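You operate a simulated robot arm through the tools that you are given. There is no shell and no other tool. Be economical: measure what you need, move in short steps, check, and stop when the job is done.

You are at the controls of a simulated robot arm. One attempt, no reset.

TASK
Check the end play and fit the matching blue disc under the cover.
Fine: read the play with the blue lever first, keep the clamp locked, refit the cover and lift again; the other discs and the pieces beside the mat stay.
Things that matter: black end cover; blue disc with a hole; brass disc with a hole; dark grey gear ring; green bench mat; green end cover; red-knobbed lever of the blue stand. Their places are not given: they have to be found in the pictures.

Only the result counts: the job must be done as asked and must still hold three seconds after the hand-in. Knocking over, shifting, dropping, spilling or breaking anything else fails it. Lids that push on must go on centred and level and be pressed home; caps that screw on are set level and turned clockwise until they are tight.

THE ROBOT
A 7-joint arm with a two-finger parallel gripper, fixed in place. Base frame: the origin is at the foot of the arm, x ahead of it, y to its left, z up; the work surface is at about z = 0. Readings come in m, degrees, newtons and seconds.
With the tool pointing down near the work surface it reaches from about 0.24 to 0.62 m from the base axis. Its first joint turns from -66.0 to 66.0 degrees. Payload 2.6 kg.
Tool frame: the origin (TCP) lies between the finger pads and is the grasp point; the fingertips stand 0.03 m ahead of it; z points along the fingers, y is the line along which they close. The gripper opens to 0.094 m. The fingers are 0.028 m wide and 0.01 m thick; the gripper's body (0.05 by 0.096 m) begins 0.055 m behind the TCP.
Orientation is told as [roll, pitch, yaw] about the base's x, y, z axes, in that order, counted from this pose: with the fingers straight down and closing along the base's y, the tool's x points along the base's -x, its y along +y and its z along -z.

THE INTERFACE
- The arm moves only by the tool apply_moves. Its argument "commands" is a list that holds one entry, the list of rows, each a list of 7 numbers: the shift along the base's x, y, z in m, then the turn, a rotation vector about the base's x, y, z in degrees, then the gripper command, from -1 (shut) to 1 (fully open), values between in proportion. In form: [[[dx, dy, dz, wx, wy, wz, jaw], ...]]. A call has 1 to 20 rows; each row shifts and turns the commanded pose from where the row before left it. Each row takes 0.2 s and may step no farther than 0.05 m and 8.6 degrees from the row before; otherwise, or with a gripper value out of range, the whole call is refused. A pose out of reach is approached as far as the arm can. The call stops where the force on the tool passes 40 N (or 10 N more than at its start, if that is more) or the arm is blocked; 0.2 s more then pass. Each finger travels about 0.072 m/s and halts on what it meets, pressing with about 36 N; the grip force reading is that of the motor and also rises with nothing between the fingers. The clock runs only during rows and for 0.2 s after the last one: add rows that do not move to give the fingers time. It gives the time, the measured TCP pose, the force on the tool (base axes), the opening and the grip force at its end, in the units of the frame above (readings bear some noise), with the torque about the TCP (base axes, N m) and any sound that the robot's microphone picked up.
- Cameras (640 x 400 px; columns grow to the right, rows downward): "scene" is fixed at [0.0395, 0.43, 0.5722]; the picture's right is [-0.76, -0.65, 0.00], its down [-0.32, 0.37, -0.87] and it looks along [0.56, -0.66, -0.49] (base axes); focal length 335 px, centre (320, 200). "wrist" rides on the gripper at [0.076, 0.014, -0.102] in the tool frame; the picture's right is [-0.18, 0.98, 0.00], its down [-0.75, -0.14, -0.64] and it looks along [-0.63, -0.12, 0.77] (tool axes); focal length 243 px, centre (320, 200).
- capture(camera): a new picture of that camera. The clock stands still meanwhile.
- pixel_to_xyz(camera, pixels): for up to 12 pixels [column, row] of the newest picture of that camera ("zoom" is the newest enlarged one), the place [x, y, z] in the base frame of the surface seen there, good to about 0.002 m. The clock stands still meanwhile.
- close_up(camera, box): a new picture of the part [left, top, right, bottom] of that camera's present view, enlarged. The clock stands still meanwhile.
- hand_in(): hands the job in; it is judged then, once.

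Work in short steps. Measure before you move; look again where a grasp or a placing could have gone wrong, and mend it. You have 80 turns and 34 pictures in all, those below and enlarged ones among them. Open the gripper and draw the arm clear of the work before you hand the job in, unless the task says otherwise; then end with one line.

The tools are called after "Emit:" by a JSON object that holds its "fn" and its "kwargs". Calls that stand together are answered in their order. apply_moves: Moves the arm, as the interface text tells. Its arguments: {"type":"object","properties":{"commands":{"type":"array","items":{"type":"array","items":{"type":"array","items":{"type":"number"}}}}},"required":["commands"]} The other tools are called the same way: capture (camera) takes a picture; pixel_to_xyz (camera, pixels) gives the place of the surface under pixels of a picture; close_up (camera, box) takes an enlarged picture of a part of a camera's view; hand_in () hands the job in.

At the start:

```text
time_s: 0.0
tool_pos: [0.3497, 0.0924, 0.4097]
ee_rot: [0.0, 0.0, 0.0]
ft_force: [-0.1, 1.0, 1.4]
ft_torque: [0.0, -0.03, 0.02]
width: 0.0943
grasp_force: 0.0
```

scene: 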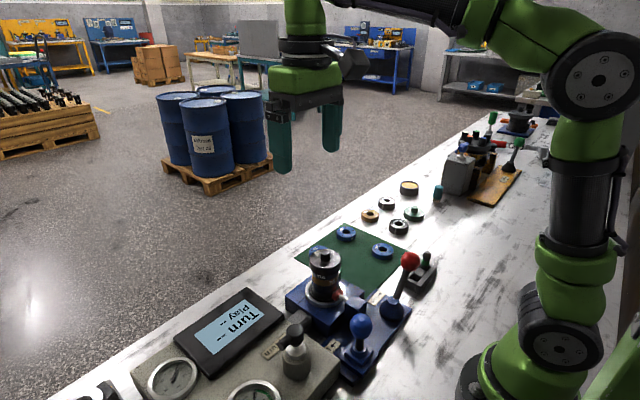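
wrist: 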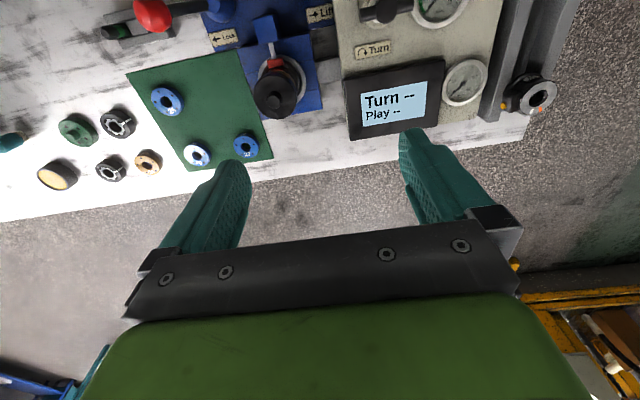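

The pictures show a blue stand with levers near scene (340,310), and a mat with blue discs. I take close-ups to read details.

Emit:
{"fn": "close_up", "kwargs": {"camera": "scene", "box": [270, 220, 450, 390]}}

Emit:
{"fn": "close_up", "kwargs": {"camera": "wrist", "box": [100, 0, 500, 200]}}

```text
2.35 times, centred on (360, 305) of scene
```

zoom: 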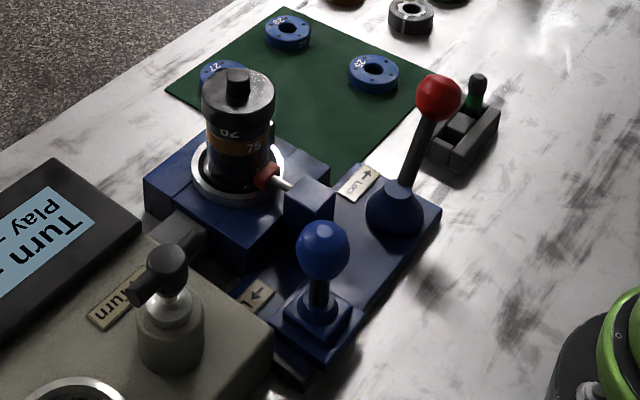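

```text
1.60 times, centred on (300, 100) of wrist
```

zoom: 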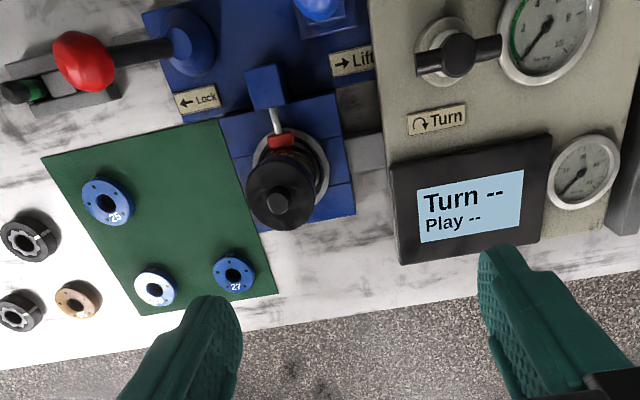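

Measure the key places: lever knobs, cover, discs.

Emit:
{"fn": "close_up", "kwargs": {"camera": "scene", "box": [290, 235, 370, 305]}}

Emit:
{"fn": "pixel_to_xyz", "kwargs": {"camera": "scene", "pixels": [[361, 324], [357, 350], [410, 260], [325, 252], [325, 262], [325, 290], [382, 250], [346, 232], [316, 250], [300, 285], [420, 272], [296, 340]]}}

Emit:
{"fn": "pixel_to_xyz", "kwargs": {"camera": "wrist", "pixels": [[276, 90], [275, 100], [166, 100], [196, 154], [246, 147], [140, 30], [218, 5], [265, 30], [78, 128], [118, 122], [148, 160], [380, 10]]}}

```text
5.71 times, centred on (330, 270) of scene
```

zoom: 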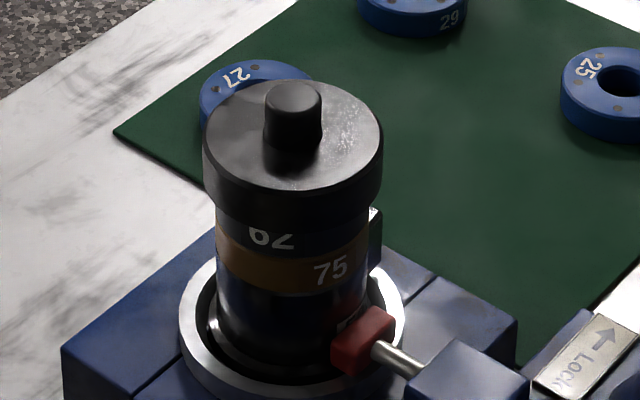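

```text
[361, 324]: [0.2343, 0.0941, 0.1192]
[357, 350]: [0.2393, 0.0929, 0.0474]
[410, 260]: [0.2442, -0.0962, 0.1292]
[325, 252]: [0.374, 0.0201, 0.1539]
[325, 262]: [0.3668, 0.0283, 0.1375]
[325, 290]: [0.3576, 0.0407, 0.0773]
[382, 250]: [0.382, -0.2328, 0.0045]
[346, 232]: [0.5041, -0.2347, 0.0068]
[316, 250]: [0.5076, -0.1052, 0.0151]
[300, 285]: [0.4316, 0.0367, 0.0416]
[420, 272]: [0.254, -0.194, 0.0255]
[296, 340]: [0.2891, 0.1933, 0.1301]
```

```text
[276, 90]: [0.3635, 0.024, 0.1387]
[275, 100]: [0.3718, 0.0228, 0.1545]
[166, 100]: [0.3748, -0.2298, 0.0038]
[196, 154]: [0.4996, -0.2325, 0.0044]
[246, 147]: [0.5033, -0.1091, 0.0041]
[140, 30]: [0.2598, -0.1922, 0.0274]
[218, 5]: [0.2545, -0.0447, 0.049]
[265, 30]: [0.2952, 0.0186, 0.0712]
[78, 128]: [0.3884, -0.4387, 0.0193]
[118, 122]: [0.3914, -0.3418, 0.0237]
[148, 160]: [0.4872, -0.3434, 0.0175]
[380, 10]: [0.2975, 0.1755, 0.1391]
```

The cover stands at about (0.368,0.022), its top at z 0.154; the discs read 25, 27 and 29; the blue knob is near (0.238,0.089,0.113), and its Lift arrow points to +y. I shut the fingers and go to a point short of the blue knob on its -y side.

Emit:
{"fn": "apply_moves", "kwargs": {"commands": [[[-0.0275, -0.0125, -0.03, 0, 0, 0, -1], [-0.0275, -0.0125, -0.03, 0, 0, 0, -1], [-0.0275, -0.0125, -0.03, 0, 0, 0, -1], [-0.0275, -0.0125, -0.03, 0, 0, 0, -1], [0, 0, -0.04, 0, 0, 0, -1], [0, 0, -0.04, 0, 0, 0, -1], [0, 0, 0, 0, 0, 0, -1]]]}}

```text
time_s: 1.6
tool_pos: [0.24, 0.0417, 0.2082]
ee_rot: [0.0, 0.0, 0.0]
ft_force: [0.4, 0.2, 0.4]
ft_torque: [-0.02, 0.02, 0.01]
width: 0.0
grasp_force: 32.5
```

The pose is reached with jaws shut. I look before I lower.

Emit:
{"fn": "capture", "kwargs": {"camera": "scene"}}

Emit:
{"fn": "capture", "kwargs": {"camera": "wrist"}}

```text
28 pictures are left
```

scene: 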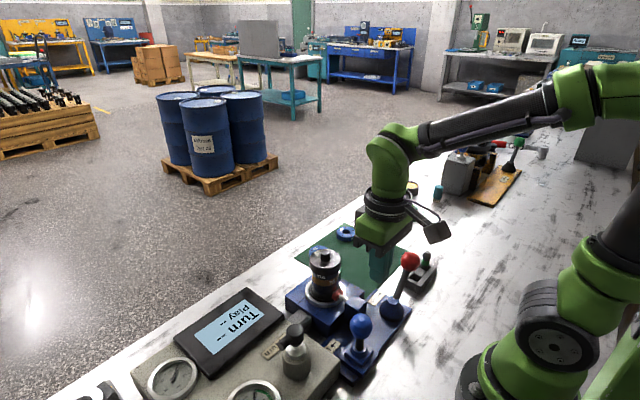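

```text
27 pictures are left
```

wrist: 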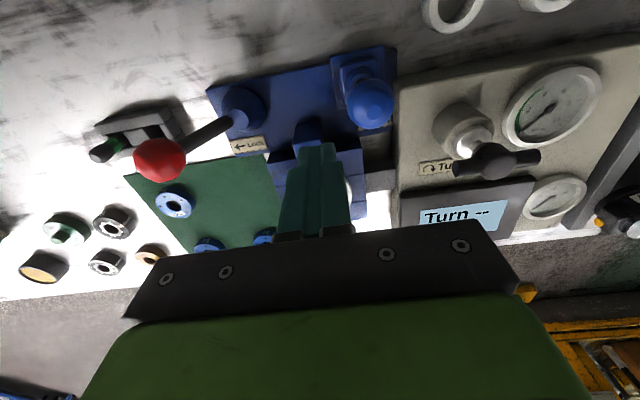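

I measure the knob from this side too, so that its centre can be found.

Emit:
{"fn": "pixel_to_xyz", "kwargs": {"camera": "wrist", "pixels": [[370, 102], [350, 102], [388, 102], [370, 122], [371, 85], [308, 130], [165, 160], [490, 160]]}}

Emit:
{"fn": "pixel_to_xyz", "kwargs": {"camera": "scene", "pixels": [[361, 324], [353, 324], [369, 324], [361, 316], [361, 332], [336, 290], [298, 330]]}}

```text
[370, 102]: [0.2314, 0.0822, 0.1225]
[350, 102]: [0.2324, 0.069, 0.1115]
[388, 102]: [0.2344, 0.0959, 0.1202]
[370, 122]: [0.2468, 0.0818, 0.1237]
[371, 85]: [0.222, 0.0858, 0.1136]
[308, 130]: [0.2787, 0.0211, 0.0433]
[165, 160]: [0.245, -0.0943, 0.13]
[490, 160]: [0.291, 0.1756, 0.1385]
```

```text
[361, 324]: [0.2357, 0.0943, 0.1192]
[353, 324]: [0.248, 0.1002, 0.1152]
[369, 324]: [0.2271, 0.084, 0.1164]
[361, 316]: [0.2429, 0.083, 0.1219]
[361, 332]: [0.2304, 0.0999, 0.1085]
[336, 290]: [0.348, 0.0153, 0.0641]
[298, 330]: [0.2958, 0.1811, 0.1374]
```

The knob's centre is about (0.240,0.085,0.108), with radius 0.016. I lower beside it, then push along +y in small steps.

Emit:
{"fn": "apply_moves", "kwargs": {"commands": [[[0, 0, -0.045, 0, 0, 0, -1], [0, 0, -0.04, 0, 0, 0, -1], [0, 0, 0, 0, 0, 0, -1], [0, 0.01, 0, 0, 0, 0, -1], [0, 0.008, 0, 0, 0, 0, -1], [0, 0.006, 0, 0, 0, 0, -1], [0, 0.006, 0, 0, 0, 0, -1], [0, 0.006, 0, 0, 0, 0, -1], [0, 0.006, 0, 0, 0, 0, -1], [0, 0, 0, 0, 0, 0, -1]]]}}

```text
time_s: 3.8
tool_pos: [0.2388, 0.0846, 0.1236]
ee_rot: [0.0, 0.2, 0.0]
ft_force: [0.5, -3.4, -1.4]
ft_torque: [-0.09, -0.01, -0.03]
width: 0.0002
grasp_force: 33.6
```

The knob resists with 3.4 N and moves. I push farther.

Emit:
{"fn": "apply_moves", "kwargs": {"commands": [[[0, 0.006, 0, 0, 0, 0, -1], [0, 0.006, 0, 0, 0, 0, -1], [0, 0.005, -0.003, 0, 0, 0, -1], [0, 0.005, -0.003, 0, 0, 0, -1], [0, 0, 0, 0, 0, 0, -1], [0, 0, 0, 0, 0, 0, -1]]]}}

Emit:
{"fn": "capture", "kwargs": {"camera": "scene"}}

```text
time_s: 4.5
tool_pos: [0.2395, 0.0931, 0.1237]
ee_rot: [-0.6, 0.2, -0.4]
ft_force: [-2.2, -8.9, 4.0]
ft_torque: [-0.2, 0.09, 0.0]
width: 0.0002
grasp_force: 33.3
stopped in row 3: the force on the tool passed its limit (the readings are from after the stop); the commanded pose is now the measured one
```

```text
26 pictures are left
```

scene: 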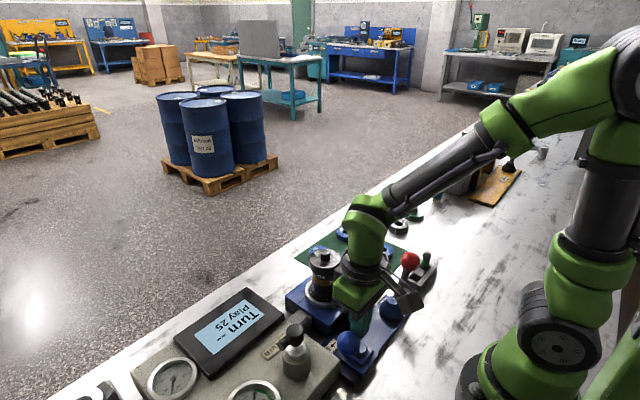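

The display shows a play near 25. I enlarge it to be sure.

Emit:
{"fn": "close_up", "kwargs": {"camera": "scene", "box": [190, 280, 290, 360]}}

Emit:
{"fn": "close_up", "kwargs": {"camera": "scene", "box": [290, 235, 370, 305]}}

```text
5.00 times, centred on (240, 320) of scene
```

zoom: 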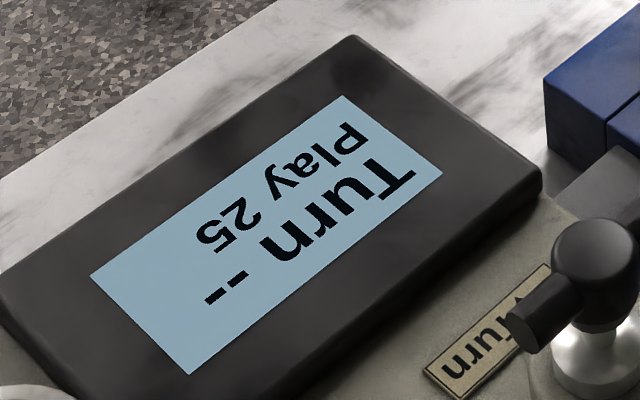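

```text
5.71 times, centred on (330, 270) of scene
```

zoom: 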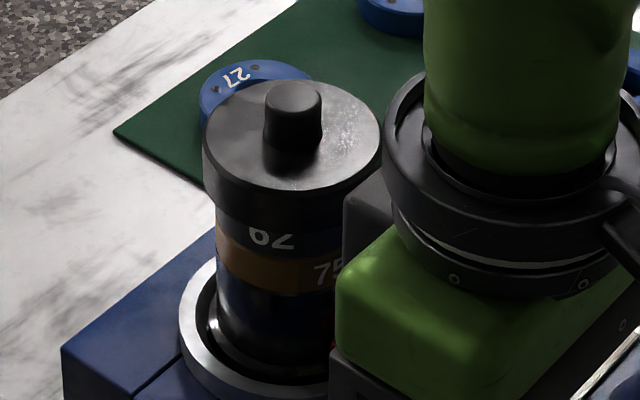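

The play reads 25, so the disc marked 25 at about (0.378,-0.231) matches. I back off from the lever and rise.

Emit:
{"fn": "apply_moves", "kwargs": {"commands": [[[0, -0.015, 0, 0, 0, 0, -1], [0, -0.025, 0, 0, 0, 0, -1], [0, -0.012, 0, 0, 0, 0, -1], [0, 0, 0.045, 0, 0, 0, -1], [0, 0, 0.045, 0, 0, 0, -1], [0, 0, 0.04, 0, 0, 0, -1], [0.025, -0.02, 0.01, 0, 0, 0, 0], [0.03, -0.02, 0, 0, 0, 0, 0.5], [0.03, -0.02, 0, 0, 0, 0, 1], [0, -0.02, 0, 0, 0, 0, 1], [0, 0, 0, 0, 0, 0, 1]]]}}

Emit:
{"fn": "capture", "kwargs": {"camera": "scene"}}

Emit:
{"fn": "capture", "kwargs": {"camera": "wrist"}}

```text
time_s: 6.9
tool_pos: [0.3247, -0.0389, 0.2639]
ee_rot: [-0.4, 0.1, -0.3]
ft_force: [0.3, 0.3, -0.6]
ft_torque: [0.03, -0.03, -0.05]
width: 0.0941
grasp_force: 0.1
```

```text
23 pictures are left
```

scene: 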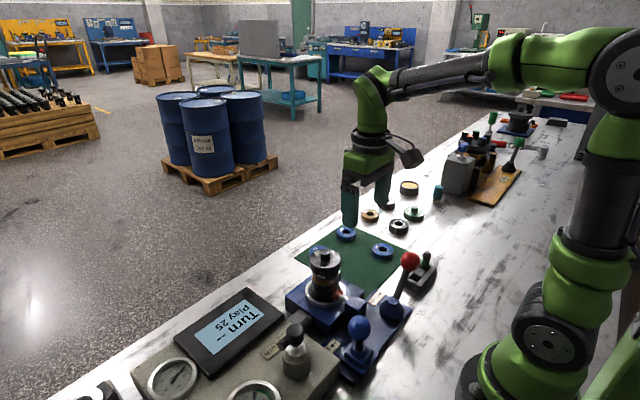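

```text
22 pictures are left
```

wrist: 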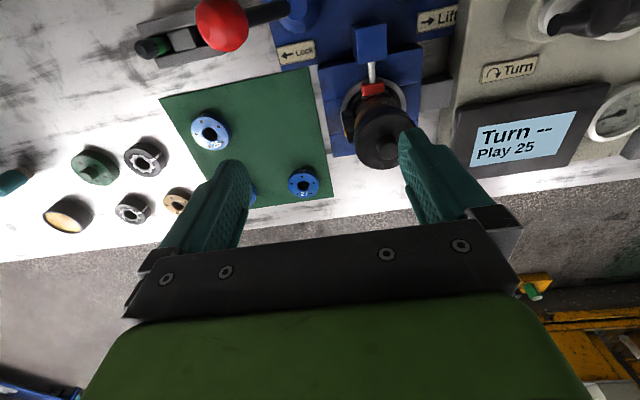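

The lever has sprung back and Play 25 stays. I measure the cover's outline next.

Emit:
{"fn": "close_up", "kwargs": {"camera": "scene", "box": [290, 240, 370, 310]}}

Emit:
{"fn": "pixel_to_xyz", "kwargs": {"camera": "zoom", "pixels": [[293, 55], [293, 75], [215, 100], [370, 100], [290, 145], [250, 55], [295, 170], [295, 205], [340, 230], [270, 280], [340, 60], [200, 290]]}}

Emit:
{"fn": "close_up", "kwargs": {"camera": "wrist", "box": [320, 40, 440, 180]}}

```text
5.71 times, centred on (330, 275) of scene
```

zoom: 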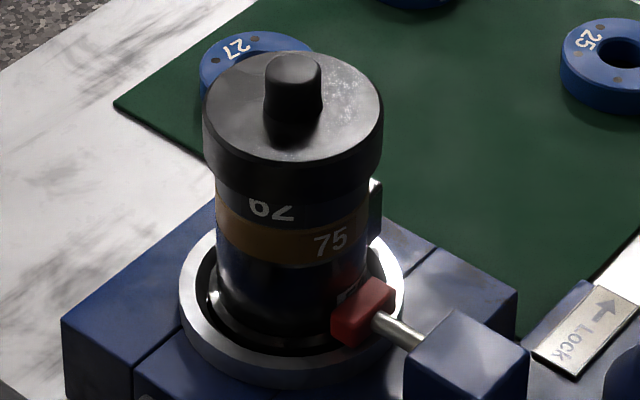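

```text
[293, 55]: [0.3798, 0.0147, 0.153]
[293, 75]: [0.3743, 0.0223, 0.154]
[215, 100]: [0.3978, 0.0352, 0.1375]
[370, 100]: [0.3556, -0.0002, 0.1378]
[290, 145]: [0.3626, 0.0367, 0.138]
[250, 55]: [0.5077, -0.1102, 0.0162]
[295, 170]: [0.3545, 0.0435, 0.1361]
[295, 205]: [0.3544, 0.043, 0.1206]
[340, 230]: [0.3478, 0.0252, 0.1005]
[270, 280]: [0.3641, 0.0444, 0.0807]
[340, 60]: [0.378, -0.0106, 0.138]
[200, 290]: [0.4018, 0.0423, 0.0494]
```

```text
2.86 times, centred on (380, 110) of wrist
```

zoom: 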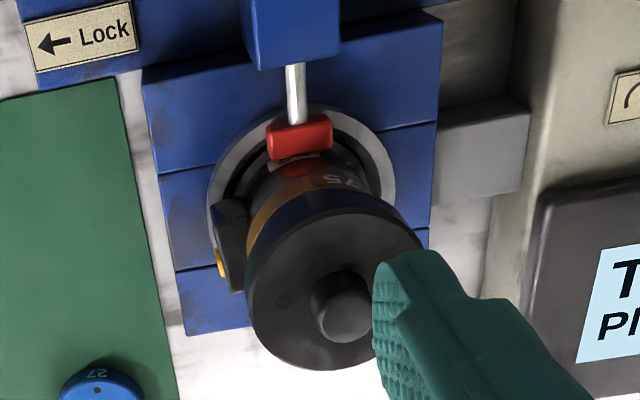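

The cover is about 0.056 m across and centred near (0.376,0.018), top z 0.138, with a knob to 0.154. I check the dark tab on its -y side before I grasp.

Emit:
{"fn": "pixel_to_xyz", "kwargs": {"camera": "zoom", "pixels": [[228, 215], [225, 250], [240, 235], [220, 265], [345, 300], [320, 215], [265, 320], [310, 365], [255, 250], [350, 180]]}}

Emit:
{"fn": "pixel_to_xyz", "kwargs": {"camera": "wrist", "pixels": [[160, 97], [306, 70], [330, 188], [213, 205], [211, 131], [304, 182]]}}

```text
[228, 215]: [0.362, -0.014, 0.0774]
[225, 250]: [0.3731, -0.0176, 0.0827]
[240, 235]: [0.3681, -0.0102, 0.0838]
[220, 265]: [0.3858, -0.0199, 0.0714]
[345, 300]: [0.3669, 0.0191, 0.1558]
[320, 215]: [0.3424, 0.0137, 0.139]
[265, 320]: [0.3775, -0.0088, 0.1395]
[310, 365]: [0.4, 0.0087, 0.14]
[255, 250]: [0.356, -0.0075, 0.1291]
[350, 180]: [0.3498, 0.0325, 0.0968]
```

```text
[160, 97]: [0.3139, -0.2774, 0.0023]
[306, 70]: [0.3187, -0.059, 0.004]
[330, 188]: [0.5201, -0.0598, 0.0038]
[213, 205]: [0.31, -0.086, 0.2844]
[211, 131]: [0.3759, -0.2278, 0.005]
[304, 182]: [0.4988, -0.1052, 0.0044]
```

The tab stays below z 0.084, so it is clear. I move over the cover with the jaws open, straddle the rim and look before I close.

Emit:
{"fn": "apply_moves", "kwargs": {"commands": [[[0.023, 0.0295, 0, 0, 0, 0, 1], [0.023, 0.0295, 0, 0.4, 0, 0.3, 1], [0, 0, -0.04, 0, 0, 0, 1], [0, 0, -0.04, 0, 0, 0, 1], [0, 0, -0.03, 0, 0, 0, 1], [0, 0, 0, 0, 0, 0, 1]]]}}

Emit:
{"fn": "capture", "kwargs": {"camera": "wrist"}}

```text
time_s: 8.3
tool_pos: [0.371, 0.0207, 0.1528]
ee_rot: [0.0, 0.1, 0.0]
ft_force: [-0.1, -0.1, -0.3]
ft_torque: [0.02, 0.02, 0.0]
width: 0.094
grasp_force: 0.1
```

```text
19 pictures are left
```

wrist: 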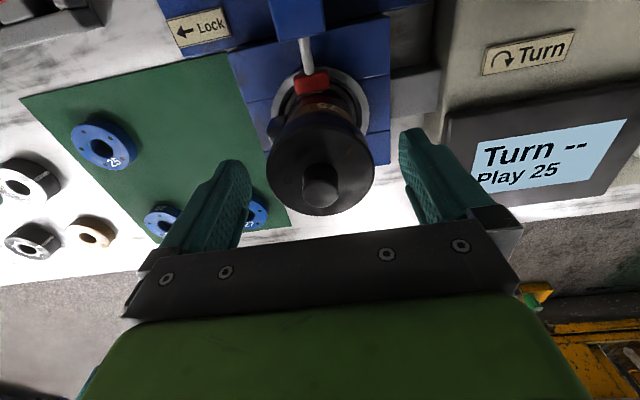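

The cover lies centred between the fingers at (320,170). I lower by 0.018 and close.

Emit:
{"fn": "apply_moves", "kwargs": {"commands": [[[0, 0, -0.018, 0, 0, 0, 1], [0, 0, 0, 0, 0, 0, 0.4], [0, 0, 0, 0, 0, 0, 0.2], [0, 0, 0, 0, 0, 0, 0], [0, 0, 0, 0, 0, 0, -0.3], [0, 0, 0, 0, 0, 0, -1], [0, 0, 0, 0, 0, 0, -1]]]}}

```text
time_s: 9.9
tool_pos: [0.3706, 0.0208, 0.1341]
ee_rot: [0.1, 0.2, 0.0]
ft_force: [-0.1, -0.4, 0.6]
ft_torque: [-0.05, -0.01, 0.0]
width: 0.067
grasp_force: 35.9
```

The width is 0.067 with a firm grip. I try a small lift.

Emit:
{"fn": "apply_moves", "kwargs": {"commands": [[[0, 0, 0.002, 0, 0, 0, -1], [0, 0, 0.002, 0, 0, 0, -1], [0, 0, 0, 0, 0, 0, -1]]]}}

Emit:
{"fn": "capture", "kwargs": {"camera": "scene"}}

```text
time_s: 10.7
tool_pos: [0.3699, 0.0213, 0.14]
ee_rot: [0.0, 0.1, 0.0]
ft_force: [-0.8, 0.6, -2.6]
ft_torque: [-0.01, 0.01, 0.0]
width: 0.0668
grasp_force: 36.0
```

```text
18 pictures are left
```

scene: 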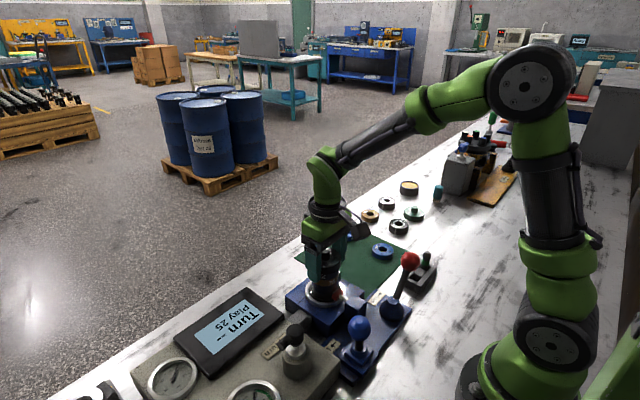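

The load is about 2.6 N down, and z rose to 0.140. I enlarge to see what has been lifted.

Emit:
{"fn": "close_up", "kwargs": {"camera": "scene", "box": [290, 235, 370, 305]}}

```text
5.71 times, centred on (330, 270) of scene
```

zoom: 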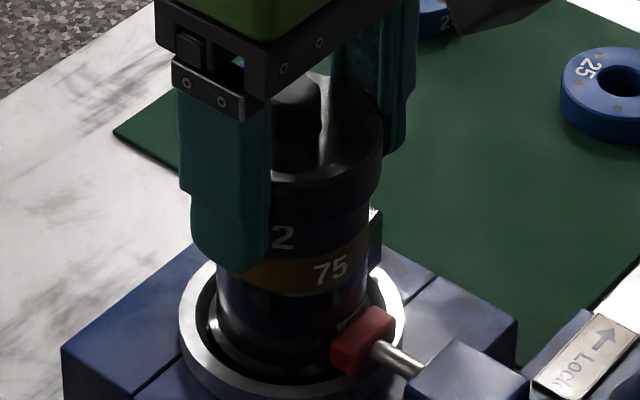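

The cover rises while the "62" ring and the "75" band stay. I lift further along z.

Emit:
{"fn": "apply_moves", "kwargs": {"commands": [[[0, 0, 0.005, 0, 0, 0, -1], [0, 0, 0.01, 0, 0, 0, -1], [0, 0, 0.02, 0, 0, 0, -1], [0, 0, 0.03, 0, 0, 0, -1], [0, 0, 0.03, 0, 0, 0, -1], [0, 0, 0.02, 0, 0, 0, -1], [0, 0, 0, 0, 0, 0, -1]]]}}

Emit:
{"fn": "close_up", "kwargs": {"camera": "scene", "box": [265, 190, 385, 310]}}

```text
time_s: 12.3
tool_pos: [0.3704, 0.0201, 0.2539]
ee_rot: [0.0, 0.1, 0.0]
ft_force: [-0.5, 0.6, -3.1]
ft_torque: [0.01, 0.01, 0.0]
width: 0.0669
grasp_force: 35.9
```

```text
3.33 times, centred on (325, 250) of scene
```

zoom: 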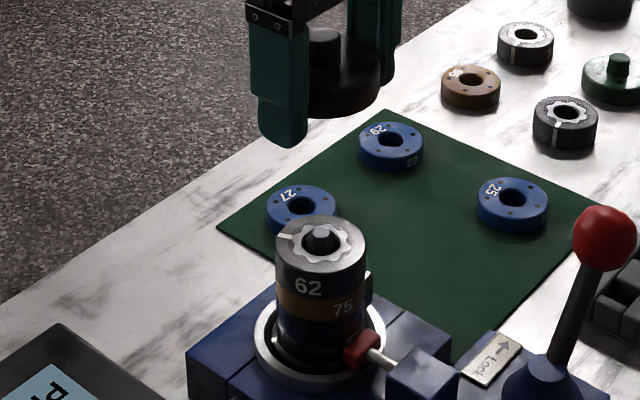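

The cover is off; underneath are the gear ring 62, brass 75 and a centre rod. I measure the rod, the ring top and disc 25.

Emit:
{"fn": "pixel_to_xyz", "kwargs": {"camera": "zoom", "pixels": [[320, 234], [320, 255], [285, 245], [357, 245], [320, 222], [320, 266], [512, 187], [480, 200], [545, 200], [512, 208], [512, 225], [512, 199]]}}

```text
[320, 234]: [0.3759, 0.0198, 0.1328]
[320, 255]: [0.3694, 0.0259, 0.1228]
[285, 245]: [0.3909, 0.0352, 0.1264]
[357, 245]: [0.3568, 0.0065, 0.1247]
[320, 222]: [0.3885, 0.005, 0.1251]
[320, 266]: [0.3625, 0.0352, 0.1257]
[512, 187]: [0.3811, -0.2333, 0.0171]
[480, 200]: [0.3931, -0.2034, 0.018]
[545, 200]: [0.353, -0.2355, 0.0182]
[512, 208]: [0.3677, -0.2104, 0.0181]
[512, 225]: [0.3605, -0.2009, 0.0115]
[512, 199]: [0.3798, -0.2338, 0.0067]
```

Set down with this grasp, the fingertips (0.03 below the TCP) would hit the mat before the cover does. So I reseat the cover and regrasp it higher, lowering gently first.

Emit:
{"fn": "apply_moves", "kwargs": {"commands": [[[0, 0, -0.04, 0, 0, 0, -1], [0, 0, -0.04, 0, 0, 0, -1], [0, 0, -0.025, 0, 0, 0, -1], [0, 0, -0.006, 0, 0, 0, -1], [0, 0, -0.003, 0, 0, 0, -1], [0, 0, -0.002, 0, 0, 0, -1], [0, 0, 0, 0, 0, 0, -1]]]}}

```text
time_s: 13.9
tool_pos: [0.3704, 0.0207, 0.1385]
ee_rot: [0.0, 0.2, 0.1]
ft_force: [-0.9, 0.0, -3.2]
ft_torque: [-0.01, 0.05, 0.04]
width: 0.0671
grasp_force: 36.1
```

Emit:
{"fn": "apply_moves", "kwargs": {"commands": [[[0, 0, -0.002, 0, 0, 0, -1], [0, 0, -0.0015, 0, 0, 0, -1], [0, 0, -0.001, 0, 0, 0, -1], [0, 0, 0, 0, 0, 0, -1]]]}}

```text
time_s: 14.9
tool_pos: [0.3708, 0.0209, 0.1357]
ee_rot: [0.0, -0.1, -0.1]
ft_force: [-8.2, 0.6, 25.1]
ft_torque: [-0.18, -0.14, -0.26]
width: 0.0669
grasp_force: 35.8
```

There is contact at 25 N. The cover rests on the stack, so I release, rise to TCP z 0.155 and regrasp by the lower pad ends.

Emit:
{"fn": "apply_moves", "kwargs": {"commands": [[[0, 0, 0, 0, 0, 0, 0.7], [0, 0, 0, 0, 0, 0, 0.9], [0, 0, 0.01, 0, 0, 0, 0.9], [0, 0, 0.0085, 0, 0, 0, 0.9], [0, 0, 0, 0, 0, 0, 0.6], [0, 0, 0, 0, 0, 0, 0.2], [0, 0, 0, 0, 0, 0, -1], [0, 0, 0, 0, 0, 0, -1]]]}}

Emit:
{"fn": "close_up", "kwargs": {"camera": "scene", "box": [290, 235, 370, 305]}}

```text
time_s: 16.7
tool_pos: [0.371, 0.0206, 0.1512]
ee_rot: [0.0, 0.3, 0.1]
ft_force: [0.3, 0.1, -0.2]
ft_torque: [-0.03, 0.07, 0.0]
width: 0.0626
grasp_force: 35.7
```

```text
5.71 times, centred on (330, 270) of scene
```

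zoom: 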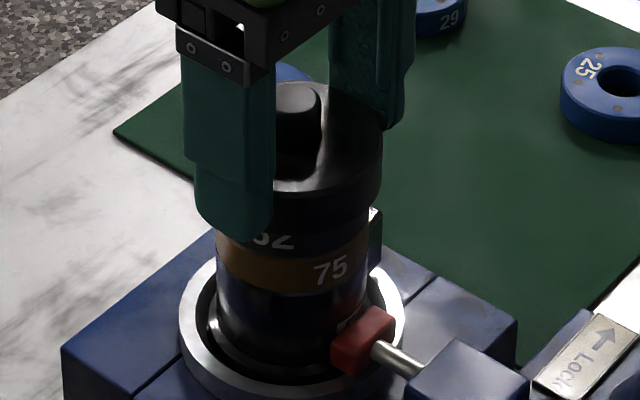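

The tips reach slightly below the cover's edge. I open, rise 4.5 mm and grasp again.

Emit:
{"fn": "apply_moves", "kwargs": {"commands": [[[0, 0, 0, 0, 0, 0, 0.6], [0, 0, 0, 0, 0, 0, 0.8], [0, 0, 0.0045, 0, 0, 0, 0.8], [0, 0, 0, 0, 0, 0, 0.4], [0, 0, 0, 0, 0, 0, 0.2], [0, 0, 0, 0, 0, 0, -1], [0, 0, 0, 0, 0, 0, -1]]]}}

Emit:
{"fn": "apply_moves", "kwargs": {"commands": [[[0, 0, 0.002, 0, 0, 0, -1], [0, 0, 0.003, 0, 0, 0, -1], [0, 0, 0.01, 0, 0, 0, -1], [0, 0, 0.02, 0, 0, 0, -1], [0, 0, 0.03, 0, 0, 0, -1], [0, 0, 0.02, 0, 0, 0, -1], [0, 0, 0, 0, 0, 0, -1]]]}}

Emit:
{"fn": "close_up", "kwargs": {"camera": "scene", "box": [265, 190, 385, 310]}}

```text
time_s: 18.3
tool_pos: [0.371, 0.0208, 0.1565]
ee_rot: [0.1, 0.1, 0.0]
ft_force: [-1.2, -0.5, 2.8]
ft_torque: [-0.1, 0.07, -0.03]
width: 0.0628
grasp_force: 35.9
```

```text
time_s: 19.9
tool_pos: [0.3699, 0.0214, 0.2419]
ee_rot: [0.0, 0.3, 0.0]
ft_force: [-0.1, 0.4, -2.1]
ft_torque: [-0.01, 0.02, -0.01]
width: 0.0626
grasp_force: 36.2
```

```text
3.33 times, centred on (325, 250) of scene
```

zoom: 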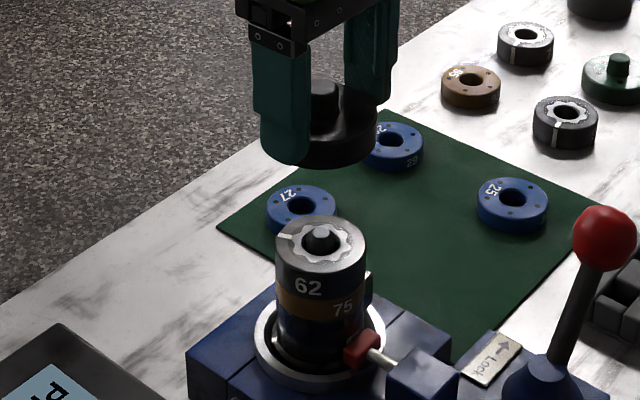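

The cover hangs level. I carry it to the free part of the mat at (0.39,-0.125) and lower it to just above.

Emit:
{"fn": "apply_moves", "kwargs": {"commands": [[[0.005, -0.037, 0, 0, 0, 0, -1], [0.005, -0.037, 0, 0, 0, 0, -1], [0.005, -0.036, 0, 0, 0, 0, -1], [0.005, -0.036, 0, 0, 0, 0, -1], [0, 0, -0.05, 0, 0, 0, -1], [0, 0, -0.05, 0, 0, 0, -1], [0, 0, -0.05, 0, 0, 0, -1], [0, 0, -0.04, 0, 0, 0, -1], [0, 0, 0, 0, 0, 0, -1]]]}}

Emit:
{"fn": "close_up", "kwargs": {"camera": "scene", "box": [280, 200, 440, 310]}}

```text
time_s: 21.9
tool_pos: [0.3899, -0.1252, 0.0519]
ee_rot: [-0.1, 0.0, 0.0]
ft_force: [0.3, 0.3, -3.2]
ft_torque: [0.0, 0.02, 0.01]
width: 0.0625
grasp_force: 35.8
```

```text
3.64 times, centred on (360, 255) of scene
```

zoom: 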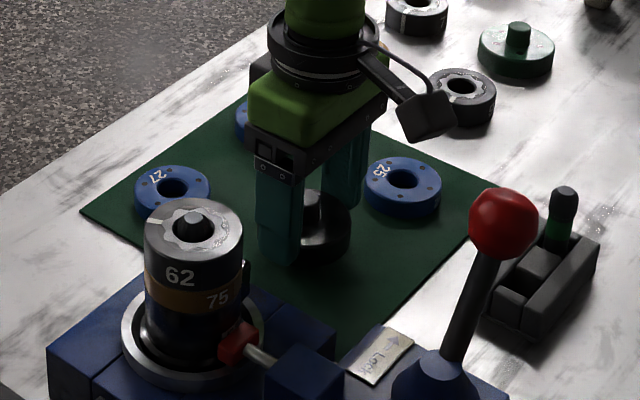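

The place is clear. I lower in small steps until there is contact.

Emit:
{"fn": "apply_moves", "kwargs": {"commands": [[[0, 0, -0.008, 0, 0, 0, -1], [0, 0, -0.004, 0, 0, 0, -1], [0, 0, -0.002, 0, 0, 0, -1], [0, 0, 0, 0, 0, 0, -1]]]}}

```text
time_s: 22.9
tool_pos: [0.3901, -0.1253, 0.0395]
ee_rot: [-0.1, 0.1, -0.1]
ft_force: [-14.7, 4.9, 33.3]
ft_torque: [0.23, 0.22, 0.15]
width: 0.0629
grasp_force: 36.2
```

There is contact at 0.0395. I release, rise, and look at disc 25 with the wrist camera.

Emit:
{"fn": "apply_moves", "kwargs": {"commands": [[[0, 0, 0.0008, 0, 0, 0, 0.5], [0, 0, 0, 0, 0, 0, 0.7], [0, 0, 0, 0, 0, 0, 0.7], [0, 0, 0.03, 0, 0, 0, 0.7], [0, 0, 0.05, 0, 0, 0, 0.7], [0, 0, 0.04, 0, 0, 0, 0.7], [-0.005, -0.04, 0, 0, 0, 0, 0.7], [-0.01, -0.055, 0, 0, 0, 0, 0.7]]]}}

```text
refused: row 8 steps farther than a row can; nothing moved
```

The last row was too long, so I split it.

Emit:
{"fn": "apply_moves", "kwargs": {"commands": [[[0, 0, 0.0008, 0, 0, 0, 0.5], [0, 0, 0, 0, 0, 0, 0.7], [0, 0, 0, 0, 0, 0, 0.7], [0, 0, 0.03, 0, 0, 0, 0.7], [0, 0, 0.05, 0, 0, 0, 0.7], [0, 0, 0.04, 0, 0, 0, 0.7], [-0.005, -0.035, 0, 0, 0, 0, 0.7], [-0.01, -0.035, 0, 0, 0, 0, 0.7], [0, -0.025, 0, 0, 0, 0, 0.7], [0, 0, 0, 0, 0, 0, 0.7]]]}}

Emit:
{"fn": "capture", "kwargs": {"camera": "wrist"}}

```text
time_s: 25.1
tool_pos: [0.374, -0.2211, 0.1575]
ee_rot: [0.0, 0.1, -0.1]
ft_force: [-0.5, 0.2, 0.0]
ft_torque: [-0.01, 0.03, 0.02]
width: 0.0798
grasp_force: 0.0
```

```text
12 pictures are left
```

wrist: 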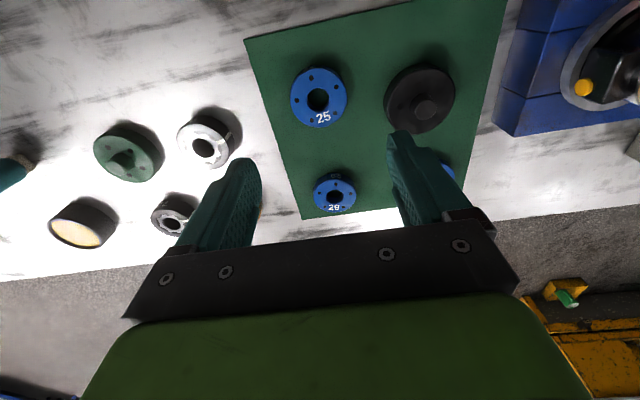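

I measure disc 25's edges and the cover on the mat.

Emit:
{"fn": "pixel_to_xyz", "kwargs": {"camera": "wrist", "pixels": [[295, 98], [344, 93], [318, 72], [321, 121], [303, 98], [335, 98], [318, 85], [318, 114], [426, 108], [390, 98], [450, 88]]}}

```text
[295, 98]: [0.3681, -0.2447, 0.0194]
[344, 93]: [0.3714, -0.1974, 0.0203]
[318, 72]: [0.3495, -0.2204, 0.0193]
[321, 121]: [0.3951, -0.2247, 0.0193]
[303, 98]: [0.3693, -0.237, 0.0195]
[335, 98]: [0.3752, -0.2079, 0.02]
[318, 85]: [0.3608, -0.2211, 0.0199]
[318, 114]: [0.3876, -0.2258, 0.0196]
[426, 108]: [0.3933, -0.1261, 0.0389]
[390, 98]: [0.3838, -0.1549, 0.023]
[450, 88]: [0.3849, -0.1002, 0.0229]
```

Disc 25 is centred at (0.3725,-0.2212), top z 0.0195, about 0.048 across. I lower to TCP z 0.038 and grasp.

Emit:
{"fn": "apply_moves", "kwargs": {"commands": [[[-0.0015, 0, -0.04, 0, 0, 0, 0.7], [0, 0, -0.04, 0, 0, 0, 0.7], [0, 0, -0.03, 0, 0, 0, 0.7], [0, 0, -0.0095, 0, 0, 0, 0.7], [0, 0, 0, 0, 0, 0, 0.3], [0, 0, 0, 0, 0, 0, 0.1], [0, 0, 0, 0, 0, 0, -0.2], [0, 0, 0, 0, 0, 0, -1], [0, 0, 0, 0, 0, 0, -1]]]}}

```text
time_s: 27.1
tool_pos: [0.3737, -0.2202, 0.0397]
ee_rot: [0.0, 0.2, 0.0]
ft_force: [-0.3, 0.0, 0.2]
ft_torque: [0.0, -0.01, 0.03]
width: 0.0547
grasp_force: 35.9
```

It is gripped at width 0.0547. I lift it and carry it to above the stack.

Emit:
{"fn": "apply_moves", "kwargs": {"commands": [[[0, 0, 0.01, 0, 0, 0, -1], [0, 0, 0.04, 0, 0, 0, -1], [0, 0, 0.05, 0, 0, 0, -1], [0, 0, 0.05, 0, 0, 0, -1], [0, 0, 0.03, 0, 0, 0, -1], [0, 0.04, 0, 0, 0, 0, -1], [0, 0.04, 0, 0, 0, 0, -1], [0, 0.04, 0, 0, 0, 0, -1], [0, 0.04, 0, 0, 0, 0, -1], [0, 0.04, 0, 0, 0, 0, -1], [0, 0.0405, 0, 0, 0, 0, -1], [0, 0, 0, 0, 0, 0, -1]]]}}

Emit:
{"fn": "capture", "kwargs": {"camera": "wrist"}}

```text
time_s: 29.7
tool_pos: [0.3735, 0.0204, 0.2196]
ee_rot: [0.0, 0.0, 0.0]
ft_force: [0.8, -0.4, -2.3]
ft_torque: [-0.02, 0.01, 0.02]
width: 0.0551
grasp_force: 35.9
```

```text
11 pictures are left
```

wrist: 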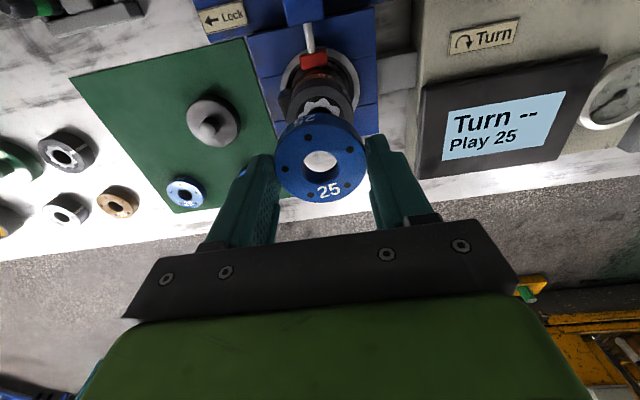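

I measure the held disc and, from the scene camera, the rod.

Emit:
{"fn": "pixel_to_xyz", "kwargs": {"camera": "wrist", "pixels": [[320, 126], [320, 198], [281, 163], [362, 160], [301, 162], [340, 160], [320, 147], [320, 179]]}}

Emit:
{"fn": "close_up", "kwargs": {"camera": "scene", "box": [290, 200, 370, 290]}}

```text
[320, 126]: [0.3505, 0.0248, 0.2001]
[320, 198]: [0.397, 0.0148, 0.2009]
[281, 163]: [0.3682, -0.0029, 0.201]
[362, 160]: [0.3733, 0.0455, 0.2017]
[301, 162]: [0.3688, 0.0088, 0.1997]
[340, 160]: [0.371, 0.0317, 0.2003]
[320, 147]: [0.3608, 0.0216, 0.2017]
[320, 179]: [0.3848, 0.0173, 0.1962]
```

```text
4.44 times, centred on (330, 245) of scene
```

zoom: 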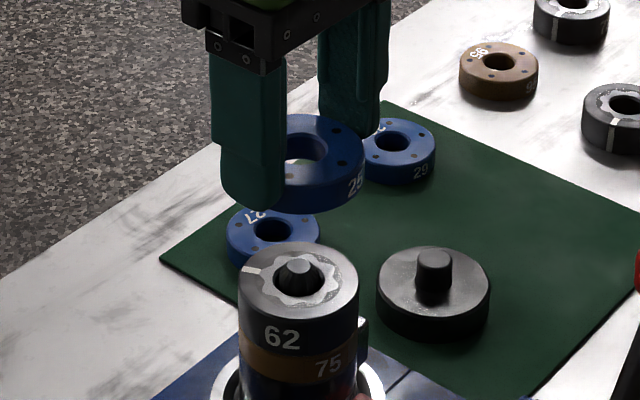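

The disc is centred at the TCP (0.3736,0.0203). I measure the ring's edge and the rod.

Emit:
{"fn": "pixel_to_xyz", "kwargs": {"camera": "zoom", "pixels": [[242, 280], [354, 280], [298, 246], [298, 314], [260, 255], [336, 306], [258, 304], [338, 257], [298, 261], [298, 268], [290, 264], [307, 264]]}}

```text
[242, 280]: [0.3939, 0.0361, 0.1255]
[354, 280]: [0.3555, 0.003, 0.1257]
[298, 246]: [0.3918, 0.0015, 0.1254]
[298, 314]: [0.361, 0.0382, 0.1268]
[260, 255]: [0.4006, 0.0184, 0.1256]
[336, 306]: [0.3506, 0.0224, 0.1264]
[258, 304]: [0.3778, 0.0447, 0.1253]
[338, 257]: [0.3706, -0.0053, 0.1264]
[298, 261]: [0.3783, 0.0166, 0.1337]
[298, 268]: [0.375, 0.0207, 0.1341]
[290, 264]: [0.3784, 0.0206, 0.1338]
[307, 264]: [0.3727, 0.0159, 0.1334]
```

The ring's centre is about (0.3752,0.0199). I shift +0.0015 in x and lower to near contact, which I expect at TCP 0.161.

Emit:
{"fn": "apply_moves", "kwargs": {"commands": [[[0.0015, -0.0004, -0.02, 0, 0, 0, -1], [0, 0, -0.02, 0, 0, 0, -1], [0, 0, -0.01, 0, 0, 0, -1], [0, 0, -0.004, 0, 0, 0, -1], [0, 0, -0.002, 0, 0, 0, -1], [0, 0, -0.001, 0, 0, 0, -1], [0, 0, 0, 0, 0, 0, -1]]]}}

```text
time_s: 31.3
tool_pos: [0.3749, 0.0192, 0.1621]
ee_rot: [0.1, 0.3, 0.0]
ft_force: [-0.1, 0.0, -2.3]
ft_torque: [0.01, -0.01, -0.01]
width: 0.0548
grasp_force: 35.6
```

It has passed the rod without contact. I lower in 1 mm steps.

Emit:
{"fn": "apply_moves", "kwargs": {"commands": [[[0, 0, -0.001, 0, 0, 0, -1], [0, 0, -0.001, 0, 0, 0, -1], [0, 0, 0, 0, 0, 0, -1]]]}}

```text
time_s: 32.1
tool_pos: [0.3752, 0.0202, 0.1613]
ee_rot: [0.0, 0.2, -0.2]
ft_force: [-6.4, -2.3, 15.0]
ft_torque: [-0.08, 0.54, -0.02]
width: 0.0547
grasp_force: 36.3
```

There is contact at the expected height. I release, rise and look.

Emit:
{"fn": "apply_moves", "kwargs": {"commands": [[[0, 0, 0.0003, 0, 0, 0, 0.4], [0, 0, 0, 0, 0, 0, 0.6], [0, 0, 0, 0, 0, 0, 0.6], [0, 0, 0.03, 0, 0, 0, 0.7], [0, 0, 0.04, 0, 0, 0, 0.7], [0, 0, 0.02, 0, 0, 0, 0.7], [0, -0.05, 0, 0, 0, 0, 0.7], [0, -0.05, 0, 0, 0, 0, 0.7], [0.01, -0.045, 0, 0, 0, 0, 0.7], [0, 0, 0, 0, 0, 0, 0.7]]]}}

Emit:
{"fn": "close_up", "kwargs": {"camera": "scene", "box": [290, 200, 390, 290]}}

```text
time_s: 34.3
tool_pos: [0.386, -0.1244, 0.2507]
ee_rot: [-0.1, 0.2, 0.1]
ft_force: [-0.4, -0.2, 0.2]
ft_torque: [0.0, -0.02, 0.03]
width: 0.0798
grasp_force: 0.1
```

```text
4.44 times, centred on (340, 245) of scene
```

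zoom: 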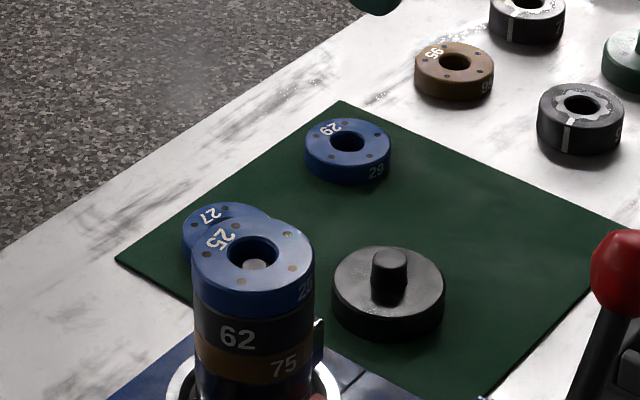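

The disc sits flush on ring 62 with the rod in its hole. I measure the disc's centre and the cover on the mat.

Emit:
{"fn": "pixel_to_xyz", "kwargs": {"camera": "zoom", "pixels": [[195, 253], [310, 253], [253, 221], [253, 287], [213, 232], [294, 276], [336, 285], [441, 285], [388, 248], [388, 324], [352, 265], [425, 305]]}}

```text
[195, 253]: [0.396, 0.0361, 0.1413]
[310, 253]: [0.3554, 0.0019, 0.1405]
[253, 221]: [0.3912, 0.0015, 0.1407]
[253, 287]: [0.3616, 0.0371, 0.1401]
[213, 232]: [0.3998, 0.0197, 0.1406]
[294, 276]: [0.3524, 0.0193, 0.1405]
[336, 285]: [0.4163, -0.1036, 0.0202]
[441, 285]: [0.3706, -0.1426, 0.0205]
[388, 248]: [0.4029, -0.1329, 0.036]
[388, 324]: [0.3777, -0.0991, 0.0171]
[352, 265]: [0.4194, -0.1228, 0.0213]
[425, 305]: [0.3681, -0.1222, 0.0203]
```

The disc is level, top 0.1405, centred at (0.3757,0.0197). The cover's centre is at about (0.3936,-0.124), so I go over it and grasp at TCP z 0.041.

Emit:
{"fn": "apply_moves", "kwargs": {"commands": [[[0.008, 0, -0.05, 0, 0, 0, 0.7], [0, 0, -0.05, 0, 0, 0, 0.7], [0, 0, -0.05, 0, 0, 0, 0.7], [0, 0, -0.04, 0, 0, 0, 0.7], [0, 0, -0.0195, 0, 0, 0, 0.7], [0, 0, 0, 0, 0, 0, 0.5], [0, 0, 0, 0, 0, 0, 0.3], [0, 0, 0, 0, 0, 0, 0], [0, 0, 0, 0, 0, 0, -1], [0, 0, 0, 0, 0, 0, -1]]]}}

```text
refused: row 1 steps farther than a row can; nothing moved
```

The first row was too long, so I shorten it.

Emit:
{"fn": "apply_moves", "kwargs": {"commands": [[[0.008, 0, -0.04, 0, 0, 0, 0.7], [0, 0, -0.05, 0, 0, 0, 0.7], [0, 0, -0.05, 0, 0, 0, 0.7], [0, 0, -0.04, 0, 0, 0, 0.7], [0, 0, -0.02, 0, 0, 0, 0.7], [0, 0, -0.0095, 0, 0, 0, 0.7], [0, 0, 0, 0, 0, 0, 0.5], [0, 0, 0, 0, 0, 0, 0.3], [0, 0, 0, 0, 0, 0, 0], [0, 0, 0, 0, 0, 0, -1], [0, 0, 0, 0, 0, 0, -1]]]}}

```text
time_s: 36.7
tool_pos: [0.3929, -0.125, 0.0405]
ee_rot: [0.0, 0.2, 0.1]
ft_force: [-0.7, -0.8, 0.7]
ft_torque: [0.01, 0.0, -0.03]
width: 0.0627
grasp_force: 35.7
```

It is gripped as before (0.0627). I lift it and carry it over the stack.

Emit:
{"fn": "apply_moves", "kwargs": {"commands": [[[0, 0, 0.01, 0, 0, 0, -1], [0, 0, 0.04, 0, 0, 0, -1], [0, 0, 0.05, 0, 0, 0, -1], [0, 0, 0.05, 0, 0, 0, -1], [0, 0, 0.04, 0, 0, 0, -1], [-0.0045, 0.0362, 0, 0, 0, 0, -1], [-0.0045, 0.0362, 0, 0, 0, 0, -1], [-0.0045, 0.0362, 0, 0, 0, 0, -1], [-0.0045, 0.0362, 0, 0, 0, 0, -1], [0, 0, 0, 0, 0, 0, -1]]]}}

Emit:
{"fn": "capture", "kwargs": {"camera": "wrist"}}

Emit:
{"fn": "pixel_to_xyz", "kwargs": {"camera": "wrist", "pixels": [[320, 165], [320, 120], [320, 125], [320, 130], [320, 205], [320, 210], [320, 215], [290, 165], [355, 165]]}}

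```text
time_s: 38.9
tool_pos: [0.374, 0.0207, 0.2305]
ee_rot: [0.0, 0.2, 0.0]
ft_force: [0.3, 0.4, -3.4]
ft_torque: [0.01, -0.04, -0.01]
width: 0.0628
grasp_force: 35.8
```

```text
8 pictures are left
```

wrist: 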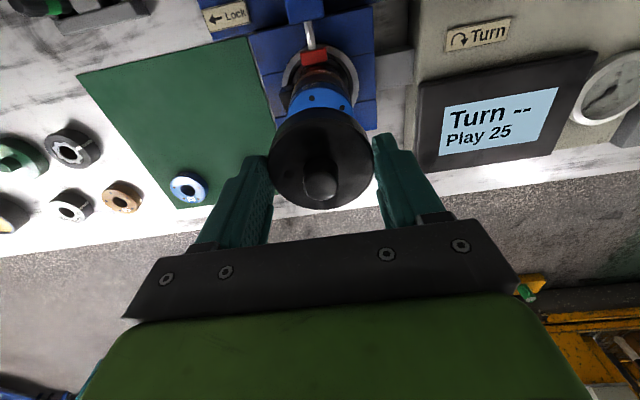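

```text
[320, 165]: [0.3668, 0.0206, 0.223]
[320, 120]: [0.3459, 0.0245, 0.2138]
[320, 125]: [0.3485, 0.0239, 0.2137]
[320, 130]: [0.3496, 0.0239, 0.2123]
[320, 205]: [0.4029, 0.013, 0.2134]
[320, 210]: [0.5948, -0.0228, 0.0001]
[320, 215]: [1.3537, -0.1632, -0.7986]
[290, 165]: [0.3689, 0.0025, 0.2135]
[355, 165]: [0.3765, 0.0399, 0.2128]
```

The cover's centre is at x 0.3745 against 0.3755 for the stack. I shift +0.001 in x and lower slowly; contact is expected at TCP about 0.172.

Emit:
{"fn": "apply_moves", "kwargs": {"commands": [[[0.001, -0.0005, -0.025, 0, 0, 0, -1], [0, 0, -0.02, 0, 0, 0, -1], [0, 0, -0.005, 0, 0, 0, -1], [0, 0, -0.002, 0, 0, 0, -1], [0, 0, -0.002, 0, 0, 0, -1], [0, 0, 0, 0, 0, 0, -1]]]}}

```text
time_s: 40.3
tool_pos: [0.3764, 0.019, 0.1777]
ee_rot: [0.1, 0.2, -0.1]
ft_force: [-2.7, -0.6, 2.0]
ft_torque: [-0.01, 0.26, -0.03]
width: 0.0628
grasp_force: 35.8
```

Light contact pushes toward -x (fx -2.7). I shift x by -0.0007 and go on.

Emit:
{"fn": "apply_moves", "kwargs": {"commands": [[[-0.0007, 0, 0.0005, 0, 0, 0, -1], [0, 0, -0.001, 0, 0, 0, -1], [0, 0, -0.001, 0, 0, 0, -1], [0, 0, 0, 0, 0, 0, -1]]]}}

```text
time_s: 41.3
tool_pos: [0.3752, 0.0203, 0.1748]
ee_rot: [0.0, 0.2, -0.1]
ft_force: [0.5, 0.6, -3.4]
ft_torque: [-0.01, 0.03, -0.02]
width: 0.0629
grasp_force: 36.0
```

It slid on freely, with only the weight left on the tool. I lower on.

Emit:
{"fn": "apply_moves", "kwargs": {"commands": [[[0, 0, -0.001, 0, 0, 0, -1], [0, 0, -0.001, 0, 0, 0, -1], [0, 0, -0.001, 0, 0, 0, -1], [0, 0, -0.001, 0, 0, 0, -1], [0, 0, 0, 0, 0, 0, -1]]]}}

```text
time_s: 42.5
tool_pos: [0.3741, 0.0183, 0.172]
ee_rot: [0.0, 0.0, -0.1]
ft_force: [-4.3, -0.9, 8.7]
ft_torque: [-0.02, 0.24, 0.05]
width: 0.0628
grasp_force: 36.3
```

There is contact at 0.172, as expected. I press home a little.

Emit:
{"fn": "apply_moves", "kwargs": {"commands": [[[0, 0, -0.0008, 0, 0, 0, -1], [0, 0, -0.0008, 0, 0, 0, -1], [0, 0, 0, 0, 0, 0, -1]]]}}

```text
time_s: 43.3
tool_pos: [0.3766, 0.0186, 0.1712]
ee_rot: [0.1, -0.1, 0.0]
ft_force: [-11.7, 0.0, 34.4]
ft_torque: [0.06, 0.19, -0.01]
width: 0.0628
grasp_force: 36.3
```

It is pressed with 34 N. I release, rise and check the seating.

Emit:
{"fn": "apply_moves", "kwargs": {"commands": [[[0, 0, 0.001, 0, 0, 0, 0.5], [0, 0, 0, 0, 0, 0, 0.7], [0, 0, 0, 0, 0, 0, 0.7], [0, 0, 0.04, 0, 0, 0, 0.7], [0, 0, 0.03, 0, 0, 0, 0], [0, 0, 0, 0, 0, 0, -1], [0, 0, 0, 0, 0, 0, -1], [0, 0, 0, 0, 0, 0, -1]]]}}

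Emit:
{"fn": "close_up", "kwargs": {"camera": "scene", "box": [290, 225, 370, 305]}}

Emit:
{"fn": "pixel_to_xyz", "kwargs": {"camera": "zoom", "pixels": [[225, 130], [355, 130], [290, 180], [240, 100], [340, 110], [295, 90], [290, 75], [300, 240]]}}

```text
time_s: 45.1
tool_pos: [0.3737, 0.0199, 0.2412]
ee_rot: [0.0, 0.1, 0.0]
ft_force: [0.8, -0.1, -0.8]
ft_torque: [0.01, 0.01, -0.01]
width: 0.0
grasp_force: 32.6
```

```text
5.00 times, centred on (330, 265) of scene
```

zoom: 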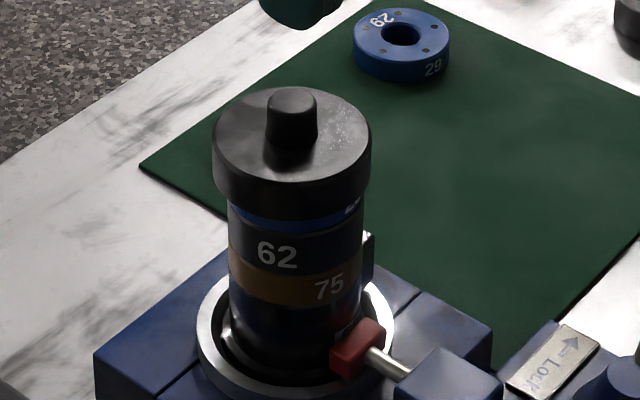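

```text
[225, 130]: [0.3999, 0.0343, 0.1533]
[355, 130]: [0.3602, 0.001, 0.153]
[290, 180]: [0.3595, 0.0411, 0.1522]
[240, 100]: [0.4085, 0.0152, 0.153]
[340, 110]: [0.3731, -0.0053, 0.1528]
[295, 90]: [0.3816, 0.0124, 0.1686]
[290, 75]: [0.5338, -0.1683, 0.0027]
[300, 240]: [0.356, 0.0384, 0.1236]
```

The cover is level at z 0.153 all round and centred; the blue disc shows beneath it. I press the knob with the closed fingertips to make sure that it is home.

Emit:
{"fn": "apply_moves", "kwargs": {"commands": [[[0.001, 0, -0.03, 0, 0, 0, -1], [0, 0, -0.009, 0, 0, 0, -1], [0, 0, -0.002, 0, 0, 0, -1], [0, 0, -0.001, 0, 0, 0, -1], [0, 0, -0.001, 0, 0, 0, -1], [0, 0, 0, 0, 0, 0, -1]]]}}

```text
time_s: 46.5
tool_pos: [0.3753, 0.0196, 0.1985]
ee_rot: [0.0, 0.0, -0.1]
ft_force: [-6.8, -1.4, 16.7]
ft_torque: [-0.01, 0.19, -0.05]
width: 0.0002
grasp_force: 33.1
```

Emit:
{"fn": "apply_moves", "kwargs": {"commands": [[[0, 0, -0.0008, 0, 0, 0, -1], [0, 0, 0, 0, 0, 0, -1]]]}}

```text
time_s: 47.2
tool_pos: [0.376, 0.0182, 0.1993]
ee_rot: [0.0, -0.1, -0.2]
ft_force: [-1.7, -0.2, 2.8]
ft_torque: [-0.03, 0.04, 0.02]
width: 0.0002
grasp_force: 32.8
stopped in row 2: the force on the tool passed its limit (the readings are from after the stop); the commanded pose is now the measured one
```

It is pressed beyond 40 N without moving, so it is home. I go back to the blue lever and lift again.

Emit:
{"fn": "apply_moves", "kwargs": {"commands": [[[0, 0, 0.04, 0, 0, 0, -1], [-0.034, 0.005, 0, 0, 0, 0, -1], [-0.034, 0.006, 0, 0, 0, 0, -1], [-0.034, 0.006, 0, 0, 0, 0, -1], [-0.034, 0.006, 0, 0, 0, 0, -1], [0, 0, -0.04, 0, 0, 0, -1], [0, 0, -0.04, 0, 0, 0, -1], [0, 0, -0.036, 0, 0, 0, -1], [0, 0, 0, 0, 0, 0, -1]]]}}

Emit:
{"fn": "apply_moves", "kwargs": {"commands": [[[0, 0.01, 0, 0, 0, 0, -1], [0, 0.008, 0, 0, 0, 0, -1], [0, 0.006, 0, 0, 0, 0, -1], [0, 0.006, 0, 0, 0, 0, -1], [0, 0.006, 0, 0, 0, 0, -1], [0, 0.006, 0, 0, 0, 0, -1], [0, 0.005, 0, 0, 0, 0, -1], [0, 0.004, 0, 0, 0, 0, -1], [0, 0, 0, 0, 0, 0, -1], [0, 0, 0, 0, 0, 0, -1]]]}}

Emit:
{"fn": "close_up", "kwargs": {"camera": "scene", "box": [190, 235, 400, 390]}}

```text
time_s: 49.2
tool_pos: [0.2396, 0.0423, 0.1228]
ee_rot: [-0.1, 0.0, -0.1]
ft_force: [-0.5, -0.1, 0.0]
ft_torque: [-0.04, -0.02, -0.04]
width: 0.0
grasp_force: 33.2
```

```text
time_s: 51.4
tool_pos: [0.2398, 0.0922, 0.1239]
ee_rot: [0.0, 0.0, -0.1]
ft_force: [-1.9, -6.8, -2.7]
ft_torque: [-0.22, 0.03, 0.05]
width: 0.0
grasp_force: 32.7
```

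```text
2.58 times, centred on (295, 312) of scene
```

zoom: 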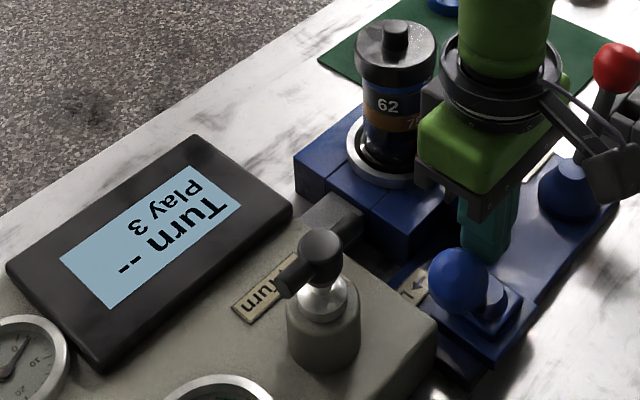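

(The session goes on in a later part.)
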